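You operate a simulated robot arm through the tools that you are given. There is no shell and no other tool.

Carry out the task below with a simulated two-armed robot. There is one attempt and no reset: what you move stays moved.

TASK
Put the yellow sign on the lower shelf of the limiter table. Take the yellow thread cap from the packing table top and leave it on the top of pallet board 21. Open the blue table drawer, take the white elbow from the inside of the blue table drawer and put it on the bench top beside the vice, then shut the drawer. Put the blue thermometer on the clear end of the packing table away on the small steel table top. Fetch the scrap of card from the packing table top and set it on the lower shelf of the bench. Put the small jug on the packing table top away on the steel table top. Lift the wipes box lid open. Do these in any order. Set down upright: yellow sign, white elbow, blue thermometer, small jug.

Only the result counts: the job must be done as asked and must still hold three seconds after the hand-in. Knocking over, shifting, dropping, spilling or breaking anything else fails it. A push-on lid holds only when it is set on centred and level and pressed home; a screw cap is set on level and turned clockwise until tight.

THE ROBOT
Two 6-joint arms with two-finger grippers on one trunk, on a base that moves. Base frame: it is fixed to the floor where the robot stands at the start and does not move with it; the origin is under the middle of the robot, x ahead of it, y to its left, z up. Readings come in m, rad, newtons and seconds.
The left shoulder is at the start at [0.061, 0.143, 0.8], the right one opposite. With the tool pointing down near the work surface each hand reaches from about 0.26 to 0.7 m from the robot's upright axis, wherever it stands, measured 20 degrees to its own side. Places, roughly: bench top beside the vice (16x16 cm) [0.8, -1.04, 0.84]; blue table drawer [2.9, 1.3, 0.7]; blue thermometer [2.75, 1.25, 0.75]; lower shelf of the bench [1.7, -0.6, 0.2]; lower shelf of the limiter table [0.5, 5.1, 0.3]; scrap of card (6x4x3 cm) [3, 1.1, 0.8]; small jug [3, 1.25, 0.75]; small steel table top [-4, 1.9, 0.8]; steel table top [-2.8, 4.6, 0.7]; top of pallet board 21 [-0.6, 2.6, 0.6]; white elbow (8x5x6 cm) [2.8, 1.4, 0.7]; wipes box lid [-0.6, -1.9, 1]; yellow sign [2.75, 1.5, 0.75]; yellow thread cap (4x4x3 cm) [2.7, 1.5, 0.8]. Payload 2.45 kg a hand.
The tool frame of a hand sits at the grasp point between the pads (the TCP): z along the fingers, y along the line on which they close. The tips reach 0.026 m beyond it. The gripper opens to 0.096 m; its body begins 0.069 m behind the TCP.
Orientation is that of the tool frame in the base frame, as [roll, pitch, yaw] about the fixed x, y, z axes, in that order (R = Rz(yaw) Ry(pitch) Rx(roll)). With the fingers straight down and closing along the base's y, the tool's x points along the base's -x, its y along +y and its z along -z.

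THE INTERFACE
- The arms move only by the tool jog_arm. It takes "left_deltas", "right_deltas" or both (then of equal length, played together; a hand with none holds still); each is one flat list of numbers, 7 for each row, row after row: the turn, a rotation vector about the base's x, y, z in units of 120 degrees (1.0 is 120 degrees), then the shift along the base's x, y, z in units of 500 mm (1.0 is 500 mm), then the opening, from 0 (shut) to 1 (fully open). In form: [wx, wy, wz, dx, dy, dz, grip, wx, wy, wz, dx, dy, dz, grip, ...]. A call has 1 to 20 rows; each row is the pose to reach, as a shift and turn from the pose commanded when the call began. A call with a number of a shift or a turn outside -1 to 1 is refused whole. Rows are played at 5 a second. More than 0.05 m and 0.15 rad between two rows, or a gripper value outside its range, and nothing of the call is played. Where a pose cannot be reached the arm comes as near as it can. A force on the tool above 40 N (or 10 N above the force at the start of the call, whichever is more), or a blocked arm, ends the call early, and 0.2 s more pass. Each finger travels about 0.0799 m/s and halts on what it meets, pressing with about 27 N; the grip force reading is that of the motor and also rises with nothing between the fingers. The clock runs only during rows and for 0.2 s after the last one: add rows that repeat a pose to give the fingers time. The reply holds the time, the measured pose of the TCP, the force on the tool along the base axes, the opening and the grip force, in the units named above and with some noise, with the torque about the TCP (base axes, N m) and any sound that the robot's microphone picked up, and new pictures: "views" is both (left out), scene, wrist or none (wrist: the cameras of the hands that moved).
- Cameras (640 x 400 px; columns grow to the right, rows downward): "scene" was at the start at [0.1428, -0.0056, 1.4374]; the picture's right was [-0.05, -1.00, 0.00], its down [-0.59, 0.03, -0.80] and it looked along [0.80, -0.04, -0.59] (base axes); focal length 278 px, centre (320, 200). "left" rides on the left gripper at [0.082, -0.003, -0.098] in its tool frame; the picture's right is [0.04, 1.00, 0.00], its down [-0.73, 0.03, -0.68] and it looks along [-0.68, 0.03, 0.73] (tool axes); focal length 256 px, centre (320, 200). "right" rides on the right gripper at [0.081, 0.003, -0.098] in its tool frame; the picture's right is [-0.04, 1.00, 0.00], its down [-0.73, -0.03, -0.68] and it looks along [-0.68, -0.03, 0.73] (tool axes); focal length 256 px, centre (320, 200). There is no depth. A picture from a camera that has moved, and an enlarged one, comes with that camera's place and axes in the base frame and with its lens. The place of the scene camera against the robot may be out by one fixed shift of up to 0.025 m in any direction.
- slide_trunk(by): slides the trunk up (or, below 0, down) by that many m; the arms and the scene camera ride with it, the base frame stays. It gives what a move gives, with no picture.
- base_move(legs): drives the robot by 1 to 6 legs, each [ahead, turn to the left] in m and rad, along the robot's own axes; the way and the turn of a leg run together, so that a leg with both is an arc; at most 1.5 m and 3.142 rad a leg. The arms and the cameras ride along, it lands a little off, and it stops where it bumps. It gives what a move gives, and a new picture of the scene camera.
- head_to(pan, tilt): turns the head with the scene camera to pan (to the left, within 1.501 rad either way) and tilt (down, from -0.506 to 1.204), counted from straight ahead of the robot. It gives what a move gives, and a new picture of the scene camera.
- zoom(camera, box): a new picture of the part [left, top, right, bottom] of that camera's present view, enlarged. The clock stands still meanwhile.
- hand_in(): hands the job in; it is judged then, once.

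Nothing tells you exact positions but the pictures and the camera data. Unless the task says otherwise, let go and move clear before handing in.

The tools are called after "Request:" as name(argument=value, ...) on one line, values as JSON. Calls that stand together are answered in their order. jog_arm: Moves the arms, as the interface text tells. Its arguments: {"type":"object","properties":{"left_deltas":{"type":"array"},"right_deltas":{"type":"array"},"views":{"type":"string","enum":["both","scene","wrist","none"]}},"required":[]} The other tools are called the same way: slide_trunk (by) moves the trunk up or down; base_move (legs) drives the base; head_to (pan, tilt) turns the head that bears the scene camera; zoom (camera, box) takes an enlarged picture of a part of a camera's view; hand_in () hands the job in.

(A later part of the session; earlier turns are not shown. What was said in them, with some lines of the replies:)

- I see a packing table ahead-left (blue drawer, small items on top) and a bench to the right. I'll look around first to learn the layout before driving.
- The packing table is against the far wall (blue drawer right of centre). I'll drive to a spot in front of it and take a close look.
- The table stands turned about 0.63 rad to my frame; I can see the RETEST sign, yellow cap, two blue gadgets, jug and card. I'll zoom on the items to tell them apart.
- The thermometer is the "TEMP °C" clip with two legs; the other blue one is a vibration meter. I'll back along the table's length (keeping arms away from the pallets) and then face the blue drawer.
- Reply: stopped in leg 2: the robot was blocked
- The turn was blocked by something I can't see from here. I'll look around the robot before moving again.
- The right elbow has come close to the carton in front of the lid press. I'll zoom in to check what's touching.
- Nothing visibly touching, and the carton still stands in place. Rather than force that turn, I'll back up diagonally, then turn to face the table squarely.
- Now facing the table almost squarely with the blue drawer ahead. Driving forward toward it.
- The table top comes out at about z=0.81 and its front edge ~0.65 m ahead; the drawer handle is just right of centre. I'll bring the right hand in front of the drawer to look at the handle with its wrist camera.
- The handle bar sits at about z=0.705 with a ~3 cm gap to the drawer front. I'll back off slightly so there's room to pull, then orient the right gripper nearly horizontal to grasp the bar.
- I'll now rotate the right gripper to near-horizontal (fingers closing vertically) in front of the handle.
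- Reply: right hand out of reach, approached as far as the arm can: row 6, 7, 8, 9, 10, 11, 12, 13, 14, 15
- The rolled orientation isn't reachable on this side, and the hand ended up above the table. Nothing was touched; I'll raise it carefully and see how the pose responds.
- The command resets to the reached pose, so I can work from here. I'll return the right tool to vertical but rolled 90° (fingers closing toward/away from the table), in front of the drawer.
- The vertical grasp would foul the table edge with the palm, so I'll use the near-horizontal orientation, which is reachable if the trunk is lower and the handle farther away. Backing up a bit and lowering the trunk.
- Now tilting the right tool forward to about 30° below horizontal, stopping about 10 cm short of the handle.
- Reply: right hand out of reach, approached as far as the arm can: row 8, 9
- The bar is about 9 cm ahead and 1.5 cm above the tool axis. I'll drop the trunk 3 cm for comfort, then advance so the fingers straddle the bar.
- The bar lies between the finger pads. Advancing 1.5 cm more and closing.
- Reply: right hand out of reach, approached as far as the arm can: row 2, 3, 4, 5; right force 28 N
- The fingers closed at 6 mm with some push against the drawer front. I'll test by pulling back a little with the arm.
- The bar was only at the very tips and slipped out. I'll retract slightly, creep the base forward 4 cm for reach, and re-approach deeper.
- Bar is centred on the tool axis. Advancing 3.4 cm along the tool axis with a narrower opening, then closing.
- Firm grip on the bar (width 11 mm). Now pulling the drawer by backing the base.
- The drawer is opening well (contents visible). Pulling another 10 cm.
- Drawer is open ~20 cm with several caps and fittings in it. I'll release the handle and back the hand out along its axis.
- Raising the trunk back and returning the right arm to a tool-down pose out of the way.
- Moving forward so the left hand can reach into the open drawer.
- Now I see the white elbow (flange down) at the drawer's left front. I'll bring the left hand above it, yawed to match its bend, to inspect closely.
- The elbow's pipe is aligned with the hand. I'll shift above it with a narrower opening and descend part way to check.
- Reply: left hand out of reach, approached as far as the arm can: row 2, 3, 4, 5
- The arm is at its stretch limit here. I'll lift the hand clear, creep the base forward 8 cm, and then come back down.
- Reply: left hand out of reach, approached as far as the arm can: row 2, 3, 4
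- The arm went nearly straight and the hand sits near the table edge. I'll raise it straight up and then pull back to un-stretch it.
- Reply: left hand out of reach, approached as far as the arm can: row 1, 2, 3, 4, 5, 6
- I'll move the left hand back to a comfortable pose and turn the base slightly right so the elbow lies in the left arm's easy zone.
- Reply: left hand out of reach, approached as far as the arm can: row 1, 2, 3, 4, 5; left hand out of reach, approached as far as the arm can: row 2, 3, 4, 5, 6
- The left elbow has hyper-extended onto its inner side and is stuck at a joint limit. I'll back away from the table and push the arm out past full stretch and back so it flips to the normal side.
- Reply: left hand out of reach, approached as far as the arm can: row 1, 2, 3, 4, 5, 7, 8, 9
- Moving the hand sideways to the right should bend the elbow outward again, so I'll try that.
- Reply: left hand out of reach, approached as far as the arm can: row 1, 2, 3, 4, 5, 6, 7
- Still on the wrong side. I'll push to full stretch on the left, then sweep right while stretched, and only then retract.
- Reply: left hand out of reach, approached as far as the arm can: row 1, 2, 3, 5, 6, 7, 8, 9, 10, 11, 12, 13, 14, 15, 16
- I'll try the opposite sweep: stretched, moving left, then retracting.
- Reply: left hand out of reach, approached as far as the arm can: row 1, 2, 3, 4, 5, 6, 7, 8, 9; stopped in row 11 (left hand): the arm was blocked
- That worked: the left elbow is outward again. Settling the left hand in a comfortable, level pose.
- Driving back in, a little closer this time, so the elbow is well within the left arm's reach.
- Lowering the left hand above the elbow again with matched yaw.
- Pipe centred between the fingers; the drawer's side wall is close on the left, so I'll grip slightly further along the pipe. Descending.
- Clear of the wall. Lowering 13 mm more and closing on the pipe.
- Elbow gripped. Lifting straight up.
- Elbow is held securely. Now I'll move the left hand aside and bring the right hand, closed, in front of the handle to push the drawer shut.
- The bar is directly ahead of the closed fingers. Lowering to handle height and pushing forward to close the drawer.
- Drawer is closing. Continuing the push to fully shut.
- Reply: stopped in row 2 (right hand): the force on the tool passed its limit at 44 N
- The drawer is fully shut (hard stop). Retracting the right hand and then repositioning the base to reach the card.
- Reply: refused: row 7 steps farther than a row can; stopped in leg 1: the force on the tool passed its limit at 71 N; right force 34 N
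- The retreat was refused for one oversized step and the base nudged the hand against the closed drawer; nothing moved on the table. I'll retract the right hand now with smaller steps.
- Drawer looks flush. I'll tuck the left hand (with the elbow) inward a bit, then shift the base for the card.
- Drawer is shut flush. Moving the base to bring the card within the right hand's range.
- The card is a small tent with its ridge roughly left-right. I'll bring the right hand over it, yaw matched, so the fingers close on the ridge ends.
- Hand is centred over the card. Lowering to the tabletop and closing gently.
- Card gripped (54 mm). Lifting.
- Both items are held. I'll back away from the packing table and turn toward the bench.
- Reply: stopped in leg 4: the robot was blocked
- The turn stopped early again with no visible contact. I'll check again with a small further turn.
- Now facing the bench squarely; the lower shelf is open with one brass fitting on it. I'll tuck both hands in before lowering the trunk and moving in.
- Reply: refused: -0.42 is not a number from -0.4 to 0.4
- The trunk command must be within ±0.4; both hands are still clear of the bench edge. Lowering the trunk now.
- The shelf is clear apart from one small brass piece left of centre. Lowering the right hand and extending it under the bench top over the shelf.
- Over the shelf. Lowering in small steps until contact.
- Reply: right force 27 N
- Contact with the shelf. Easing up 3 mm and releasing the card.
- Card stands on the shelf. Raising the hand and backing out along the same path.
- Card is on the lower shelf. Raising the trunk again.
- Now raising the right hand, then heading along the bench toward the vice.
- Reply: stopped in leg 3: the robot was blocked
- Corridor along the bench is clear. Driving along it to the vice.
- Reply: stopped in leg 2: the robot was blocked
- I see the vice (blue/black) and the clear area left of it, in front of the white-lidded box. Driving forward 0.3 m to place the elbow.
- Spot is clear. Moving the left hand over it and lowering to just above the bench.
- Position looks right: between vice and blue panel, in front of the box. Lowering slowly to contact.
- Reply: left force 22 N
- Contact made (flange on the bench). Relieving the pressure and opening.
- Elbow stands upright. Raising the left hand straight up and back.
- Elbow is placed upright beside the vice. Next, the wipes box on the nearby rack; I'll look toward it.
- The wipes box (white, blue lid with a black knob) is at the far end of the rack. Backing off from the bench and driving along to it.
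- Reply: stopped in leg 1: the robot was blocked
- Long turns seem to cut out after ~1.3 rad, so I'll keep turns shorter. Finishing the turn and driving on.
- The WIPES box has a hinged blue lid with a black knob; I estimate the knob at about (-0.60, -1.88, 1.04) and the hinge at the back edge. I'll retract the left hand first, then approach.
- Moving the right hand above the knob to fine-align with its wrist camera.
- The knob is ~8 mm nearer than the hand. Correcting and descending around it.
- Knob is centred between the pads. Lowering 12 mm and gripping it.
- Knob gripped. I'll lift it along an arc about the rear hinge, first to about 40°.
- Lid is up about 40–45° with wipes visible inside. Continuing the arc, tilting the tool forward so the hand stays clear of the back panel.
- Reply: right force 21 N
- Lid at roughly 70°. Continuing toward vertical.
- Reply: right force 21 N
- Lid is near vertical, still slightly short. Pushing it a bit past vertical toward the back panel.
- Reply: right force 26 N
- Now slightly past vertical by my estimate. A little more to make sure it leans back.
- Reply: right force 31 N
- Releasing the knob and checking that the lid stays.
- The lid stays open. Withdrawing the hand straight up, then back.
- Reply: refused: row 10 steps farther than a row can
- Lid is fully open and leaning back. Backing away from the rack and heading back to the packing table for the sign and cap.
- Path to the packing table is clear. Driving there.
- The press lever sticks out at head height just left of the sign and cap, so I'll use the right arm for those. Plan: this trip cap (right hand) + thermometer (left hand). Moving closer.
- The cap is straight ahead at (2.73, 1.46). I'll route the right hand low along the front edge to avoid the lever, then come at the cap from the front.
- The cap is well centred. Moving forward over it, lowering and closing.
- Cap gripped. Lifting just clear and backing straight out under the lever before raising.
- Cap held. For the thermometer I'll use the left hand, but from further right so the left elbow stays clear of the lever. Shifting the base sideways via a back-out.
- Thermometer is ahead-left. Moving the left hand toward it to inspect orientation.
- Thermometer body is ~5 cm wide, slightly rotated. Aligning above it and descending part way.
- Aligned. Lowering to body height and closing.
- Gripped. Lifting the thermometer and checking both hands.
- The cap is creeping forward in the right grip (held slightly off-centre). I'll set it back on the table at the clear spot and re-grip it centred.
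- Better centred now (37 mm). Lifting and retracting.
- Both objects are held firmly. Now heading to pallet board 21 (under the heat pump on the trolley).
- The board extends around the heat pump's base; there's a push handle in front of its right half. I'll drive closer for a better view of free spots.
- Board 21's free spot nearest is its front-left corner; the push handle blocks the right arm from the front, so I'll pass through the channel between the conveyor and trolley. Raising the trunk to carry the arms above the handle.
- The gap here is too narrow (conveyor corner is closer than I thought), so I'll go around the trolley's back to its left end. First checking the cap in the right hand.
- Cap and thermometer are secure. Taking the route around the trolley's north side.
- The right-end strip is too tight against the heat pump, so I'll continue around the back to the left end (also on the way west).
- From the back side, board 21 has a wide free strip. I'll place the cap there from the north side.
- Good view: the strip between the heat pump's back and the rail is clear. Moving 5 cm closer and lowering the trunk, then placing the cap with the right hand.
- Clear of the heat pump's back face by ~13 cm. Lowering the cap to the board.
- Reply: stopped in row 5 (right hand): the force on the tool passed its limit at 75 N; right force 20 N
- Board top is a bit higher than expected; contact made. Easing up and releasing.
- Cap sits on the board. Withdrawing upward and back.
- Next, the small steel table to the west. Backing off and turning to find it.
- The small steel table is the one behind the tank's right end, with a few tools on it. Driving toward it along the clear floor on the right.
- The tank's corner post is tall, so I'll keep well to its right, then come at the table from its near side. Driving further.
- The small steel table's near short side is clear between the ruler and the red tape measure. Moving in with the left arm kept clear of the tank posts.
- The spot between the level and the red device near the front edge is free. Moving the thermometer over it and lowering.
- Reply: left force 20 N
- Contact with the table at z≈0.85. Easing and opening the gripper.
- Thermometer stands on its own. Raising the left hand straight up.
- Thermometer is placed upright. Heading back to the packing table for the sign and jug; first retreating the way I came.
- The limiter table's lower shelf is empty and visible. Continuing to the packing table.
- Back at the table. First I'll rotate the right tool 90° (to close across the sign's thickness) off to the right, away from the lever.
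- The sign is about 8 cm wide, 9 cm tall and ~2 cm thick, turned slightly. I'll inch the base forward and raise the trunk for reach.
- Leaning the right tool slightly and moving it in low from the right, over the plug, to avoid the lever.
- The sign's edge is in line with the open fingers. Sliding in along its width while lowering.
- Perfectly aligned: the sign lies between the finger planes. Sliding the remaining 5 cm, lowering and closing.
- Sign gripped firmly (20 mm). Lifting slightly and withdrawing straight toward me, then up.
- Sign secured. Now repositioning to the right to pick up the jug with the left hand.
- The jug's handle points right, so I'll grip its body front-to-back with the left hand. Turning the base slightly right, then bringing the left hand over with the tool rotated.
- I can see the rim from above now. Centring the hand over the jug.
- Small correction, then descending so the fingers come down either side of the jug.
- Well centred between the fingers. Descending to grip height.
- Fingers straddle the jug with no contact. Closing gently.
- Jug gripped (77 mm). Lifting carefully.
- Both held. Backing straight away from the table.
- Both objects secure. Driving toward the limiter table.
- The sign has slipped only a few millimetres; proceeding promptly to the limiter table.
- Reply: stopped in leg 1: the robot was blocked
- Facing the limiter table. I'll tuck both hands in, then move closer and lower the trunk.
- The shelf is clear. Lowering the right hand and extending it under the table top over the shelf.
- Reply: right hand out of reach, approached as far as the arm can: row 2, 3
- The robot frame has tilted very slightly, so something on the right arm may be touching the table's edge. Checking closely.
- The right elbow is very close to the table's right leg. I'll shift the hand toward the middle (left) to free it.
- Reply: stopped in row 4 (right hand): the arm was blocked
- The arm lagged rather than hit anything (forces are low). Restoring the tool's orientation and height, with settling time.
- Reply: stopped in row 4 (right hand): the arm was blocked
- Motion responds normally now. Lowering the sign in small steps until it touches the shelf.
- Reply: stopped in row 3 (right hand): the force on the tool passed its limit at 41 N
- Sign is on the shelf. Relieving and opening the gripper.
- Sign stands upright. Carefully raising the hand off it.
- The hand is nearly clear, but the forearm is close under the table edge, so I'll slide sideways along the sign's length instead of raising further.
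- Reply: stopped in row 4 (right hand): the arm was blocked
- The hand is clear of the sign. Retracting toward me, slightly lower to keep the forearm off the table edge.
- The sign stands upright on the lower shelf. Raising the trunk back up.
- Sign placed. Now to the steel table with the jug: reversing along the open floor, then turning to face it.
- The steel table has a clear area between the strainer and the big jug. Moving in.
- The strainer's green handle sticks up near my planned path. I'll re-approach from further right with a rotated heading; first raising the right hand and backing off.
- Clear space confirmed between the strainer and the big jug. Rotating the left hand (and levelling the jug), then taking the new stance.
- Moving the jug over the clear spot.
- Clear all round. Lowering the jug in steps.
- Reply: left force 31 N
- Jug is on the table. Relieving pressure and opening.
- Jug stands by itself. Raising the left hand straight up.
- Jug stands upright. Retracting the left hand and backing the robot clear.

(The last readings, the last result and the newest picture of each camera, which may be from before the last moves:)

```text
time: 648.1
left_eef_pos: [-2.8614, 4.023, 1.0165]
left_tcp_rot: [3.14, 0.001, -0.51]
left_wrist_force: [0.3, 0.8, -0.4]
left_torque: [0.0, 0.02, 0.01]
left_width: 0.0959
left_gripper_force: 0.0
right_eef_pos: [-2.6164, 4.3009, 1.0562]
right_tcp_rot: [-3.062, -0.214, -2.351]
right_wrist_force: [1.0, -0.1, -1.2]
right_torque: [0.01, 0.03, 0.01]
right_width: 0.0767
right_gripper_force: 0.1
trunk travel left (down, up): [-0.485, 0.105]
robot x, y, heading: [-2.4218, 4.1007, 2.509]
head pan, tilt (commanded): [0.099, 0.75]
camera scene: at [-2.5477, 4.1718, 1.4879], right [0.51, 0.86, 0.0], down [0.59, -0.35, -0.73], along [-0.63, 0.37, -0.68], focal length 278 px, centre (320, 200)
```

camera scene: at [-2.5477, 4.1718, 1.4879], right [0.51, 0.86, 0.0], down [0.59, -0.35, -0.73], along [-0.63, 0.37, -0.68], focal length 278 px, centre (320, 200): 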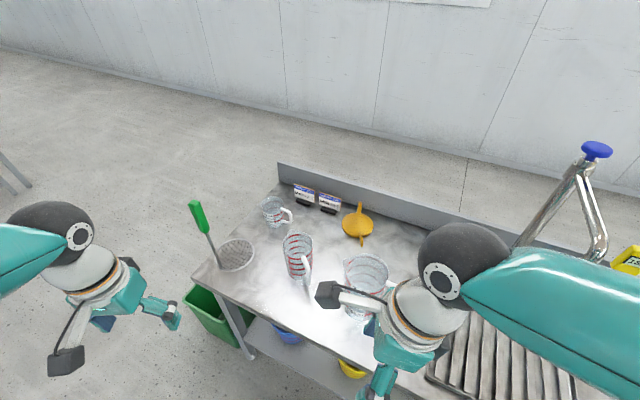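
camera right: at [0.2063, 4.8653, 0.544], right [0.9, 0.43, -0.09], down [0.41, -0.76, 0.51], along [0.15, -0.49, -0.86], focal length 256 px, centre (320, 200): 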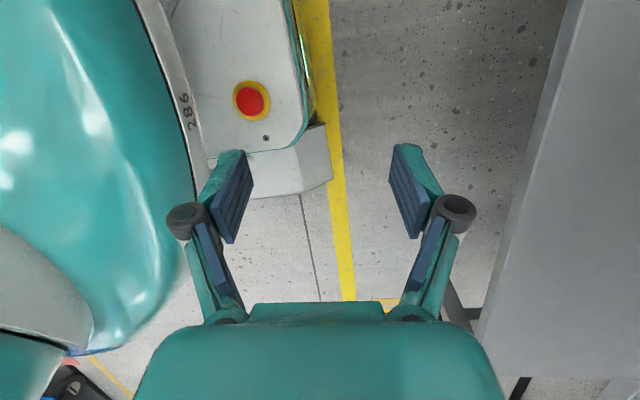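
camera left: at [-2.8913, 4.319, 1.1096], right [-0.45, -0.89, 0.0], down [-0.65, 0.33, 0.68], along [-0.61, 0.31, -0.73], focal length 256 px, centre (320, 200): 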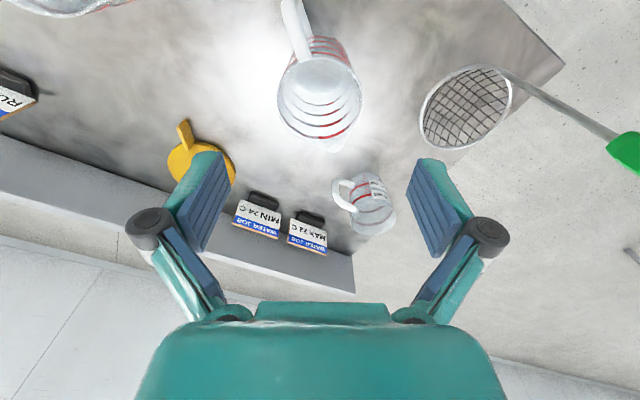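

Request:
base_move(legs=[[-0.5, 0.0]])

Request:
zoom(camera="scene", box=[160, 60, 480, 260])

```text
time: 651.1
left_eef_pos: [-2.4611, 3.7241, 1.0166]
left_tcp_rot: [3.137, 0.0, -0.507]
left_wrist_force: [0.4, -0.8, -0.3]
left_torque: [0.03, 0.02, 0.03]
left_width: 0.0961
left_gripper_force: 0.1
right_eef_pos: [-2.2167, 4.0033, 1.0551]
right_tcp_rot: [-3.065, -0.214, -2.353]
right_wrist_force: [-0.2, 1.9, 0.0]
right_torque: [0.01, 0.01, 0.0]
right_width: 0.0771
right_gripper_force: 0.1
trunk travel left (down, up): [-0.485, 0.105]
robot x, y, heading: [-2.0223, 3.7958, 2.509]
head pan, tilt (commanded): [0.099, 0.75]
camera scene: at [-2.1464, 3.8752, 1.4879], right [0.51, 0.86, 0.0], down [0.59, -0.35, -0.73], along [-0.63, 0.37, -0.68], focal length 278 px, centre (320, 200)
```

scene: 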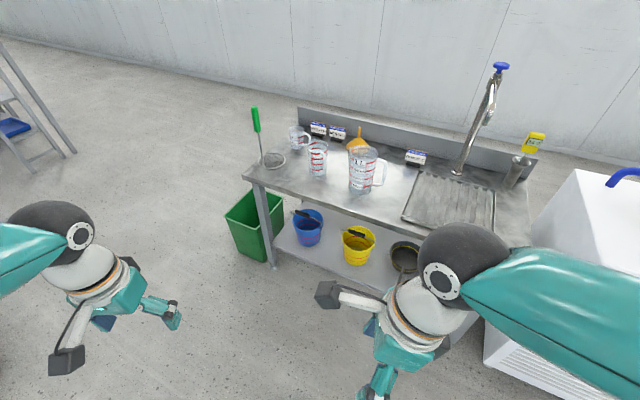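

```text
2.00 times, centred on (320, 160) of scene
camera zoom: at [-2.1464, 3.8752, 1.4879], right [0.51, 0.86, 0.0], down [0.59, -0.35, -0.73], along [-0.63, 0.37, -0.68], focal length 556 px, centre (320, 280)
```

zoom: 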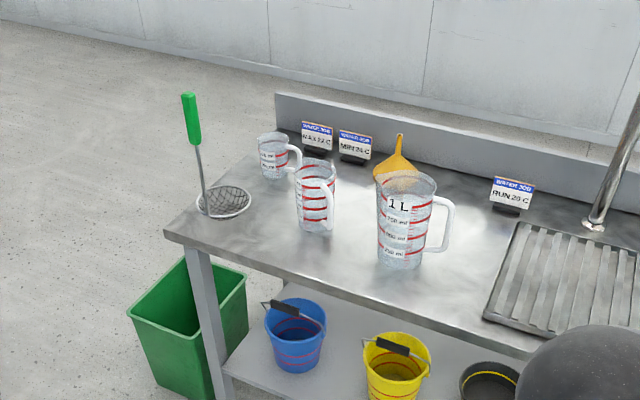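

Jug is upright on the steel table. A final check on the cap on board 21.

Request:
base_move(legs=[[0.0, -1.2]])

Request:
base_move(legs=[[0.0, -1.2]])

Request:
head_to(pan=-0.8, tilt=0.45)

Request:
zoom(camera="scene", box=[200, 100, 440, 250])

```text
time: 654.9
left_eef_pos: [-2.2446, 4.1844, 1.0167]
left_tcp_rot: [3.138, -0.001, -1.718]
left_wrist_force: [0.0, 0.0, 0.3]
left_torque: [-0.01, -0.01, -0.02]
left_width: 0.0963
left_gripper_force: 0.1
right_eef_pos: [-1.8983, 4.0536, 1.0552]
right_tcp_rot: [-3.062, -0.212, 2.72]
right_wrist_force: [0.2, -0.1, 0.3]
right_torque: [0.03, -0.03, -0.02]
right_width: 0.0766
right_gripper_force: 0.1
trunk travel left (down, up): [-0.485, 0.105]
robot x, y, heading: [-2.0494, 3.8062, 1.298]
head pan, tilt (commanded): [0.099, 0.75]
camera scene: at [-2.0234, 3.946, 1.4877], right [0.98, -0.17, 0.0], down [-0.12, -0.67, -0.73], along [0.13, 0.72, -0.68], focal length 278 px, centre (320, 200)
```

scene: 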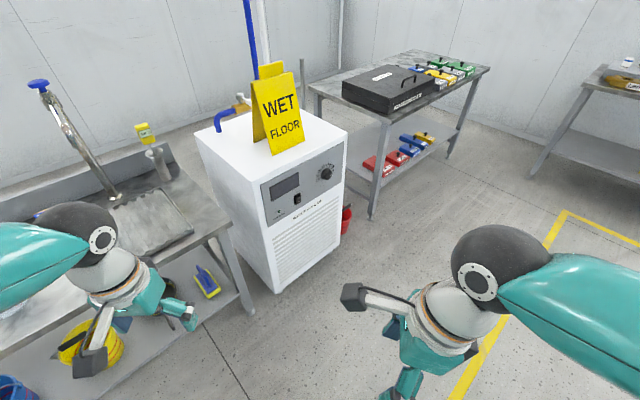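

```text
time: 658.7
left_eef_pos: [-1.7699, 4.1272, 1.0169]
left_tcp_rot: [3.137, 0.0, -2.918]
left_wrist_force: [0.1, -0.3, 0.4]
left_torque: [0.0, 0.03, 0.0]
left_width: 0.096
left_gripper_force: 0.0
right_eef_pos: [-1.766, 3.7547, 1.0571]
right_tcp_rot: [-3.06, -0.212, 1.522]
right_wrist_force: [-0.5, -0.1, -0.2]
right_torque: [0.0, 0.01, 0.0]
right_width: 0.0768
right_gripper_force: 0.0
trunk travel left (down, up): [-0.485, 0.105]
robot x, y, heading: [-2.0538, 3.8342, 0.1]
head pan, tilt (commanded): [0.099, 0.75]
camera scene: at [-1.9177, 3.8569, 1.4877], right [0.2, -0.98, 0.0], down [-0.67, -0.13, -0.73], along [0.72, 0.14, -0.68], focal length 278 px, centre (320, 200)
```

scene: 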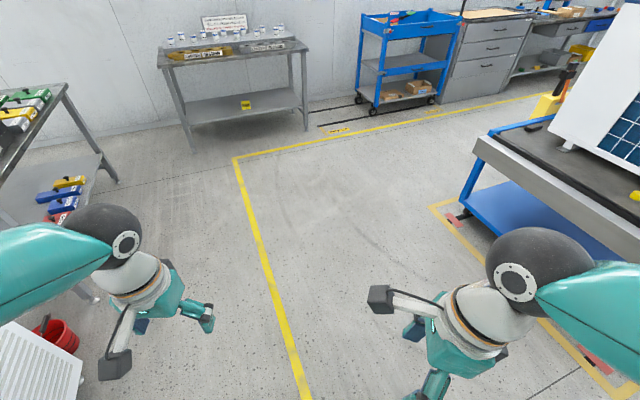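

```text
time: 659.9
left_eef_pos: [-1.771, 4.1266, 1.0187]
left_tcp_rot: [3.141, 0.0, -2.917]
left_wrist_force: [-0.4, -0.2, 0.0]
left_torque: [-0.02, 0.01, 0.02]
left_width: 0.096
left_gripper_force: 0.0
right_eef_pos: [-1.7668, 3.7569, 1.0575]
right_tcp_rot: [-3.06, -0.213, 1.52]
right_wrist_force: [1.0, 0.6, 0.1]
right_torque: [-0.04, 0.0, 0.02]
right_width: 0.0768
right_gripper_force: 0.1
trunk travel left (down, up): [-0.485, 0.105]
robot x, y, heading: [-2.0545, 3.8327, 0.102]
head pan, tilt (commanded): [-0.799, 0.45]
camera scene: at [-1.9292, 3.7816, 1.5142], right [-0.64, -0.77, 0.0], down [-0.33, 0.28, -0.9], along [0.69, -0.58, -0.44], focal length 278 px, centre (320, 200)
```

scene: 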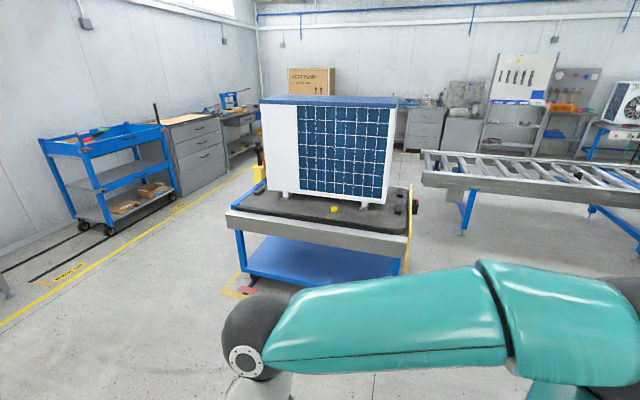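

```text
2.67 times, centred on (320, 175) of scene
camera zoom: at [-1.9292, 3.7816, 1.5142], right [-0.64, -0.77, 0.0], down [-0.33, 0.28, -0.9], along [0.69, -0.58, -0.44], focal length 742 px, centre (320, 267)
```

zoom: 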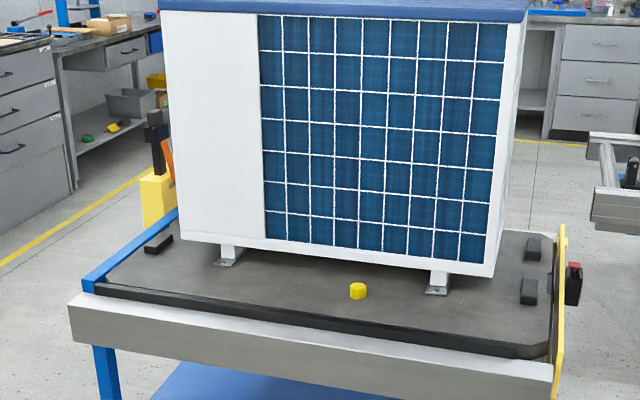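

Cap is on the board and the sign is on the shelf. One last far look at the wipes box.

Request:
zoom(camera="scene", box=[480, 60, 600, 135])

Request:
zoom(camera="scene", box=[400, 80, 520, 155])

```text
5.33 times, centred on (540, 98) of scene
camera zoom: at [-1.9292, 3.7816, 1.5142], right [-0.64, -0.77, 0.0], down [-0.33, 0.28, -0.9], along [0.69, -0.58, -0.44], focal length 1484 px, centre (-853, 747)
```

zoom: 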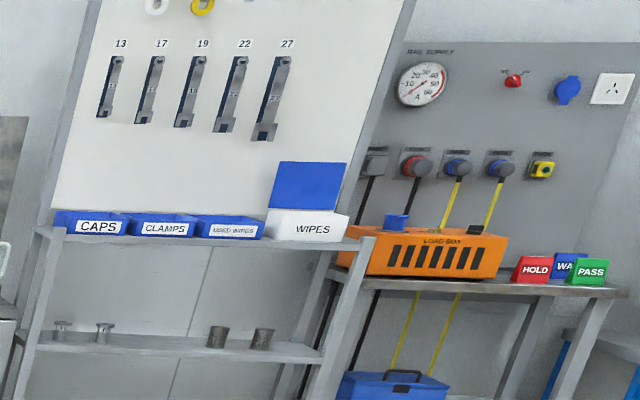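

```text
5.33 times, centred on (460, 118) of scene
camera zoom: at [-1.9292, 3.7816, 1.5142], right [-0.64, -0.77, 0.0], down [-0.33, 0.28, -0.9], along [0.69, -0.58, -0.44], focal length 1484 px, centre (-427, 640)
```

zoom: 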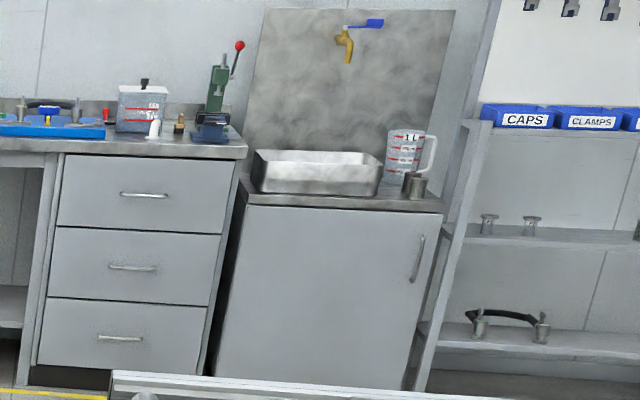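

From here I can see the wipes lid still open, the white elbow upright beside the vice, the cap on board 21, the sign on the limiter shelf and the jug on the steel table. I last saw the thermometer, the card and the shut drawer in place on earlier passes. Both hands are empty and clear, so I'm handing in.

Request:
hand_in()

```text
The job is handed in.
```

I've handed the job in with every task done. I didn't see a result from the judging.

| Task | Where it ended up | Last seen |
|---|---|---|
| Yellow sign | Lower shelf of the limiter table, upright | Just before hand-in |
| Yellow thread cap | Top of pallet board 21, in the clear strip behind the heat pump | Just before hand-in |
| White elbow | Bench top beside the vice, upright | Just before hand-in |
| Wipes box lid | Open, tipped back past vertical | Just before hand-in |
| Small jug | Steel table top, upright, between the strainer and the 1 L jug | Shortly before hand-in |
| Blue thermometer | Small steel table top, upright | Right after I placed it |
| Blue table drawer | Shut | When I was last at the packing table |
| Scrap of card | Lower shelf of the bench | Earlier in the run, when I placed the elbow |

Some contacts along the way could matter to the judging:
- **Drawer front:** the base pushed my right hand against the shut drawer at about 71 N. Nothing on the packing table moved that I could see.
- **Board 21:** I set the cap down with a spike of about 75 N because the board was higher than I expected. The cap stayed in place.
- **Limiter table:** the right arm was reported blocked several times while reaching under the table top. I never found what it touched, and nothing on the table looked moved.
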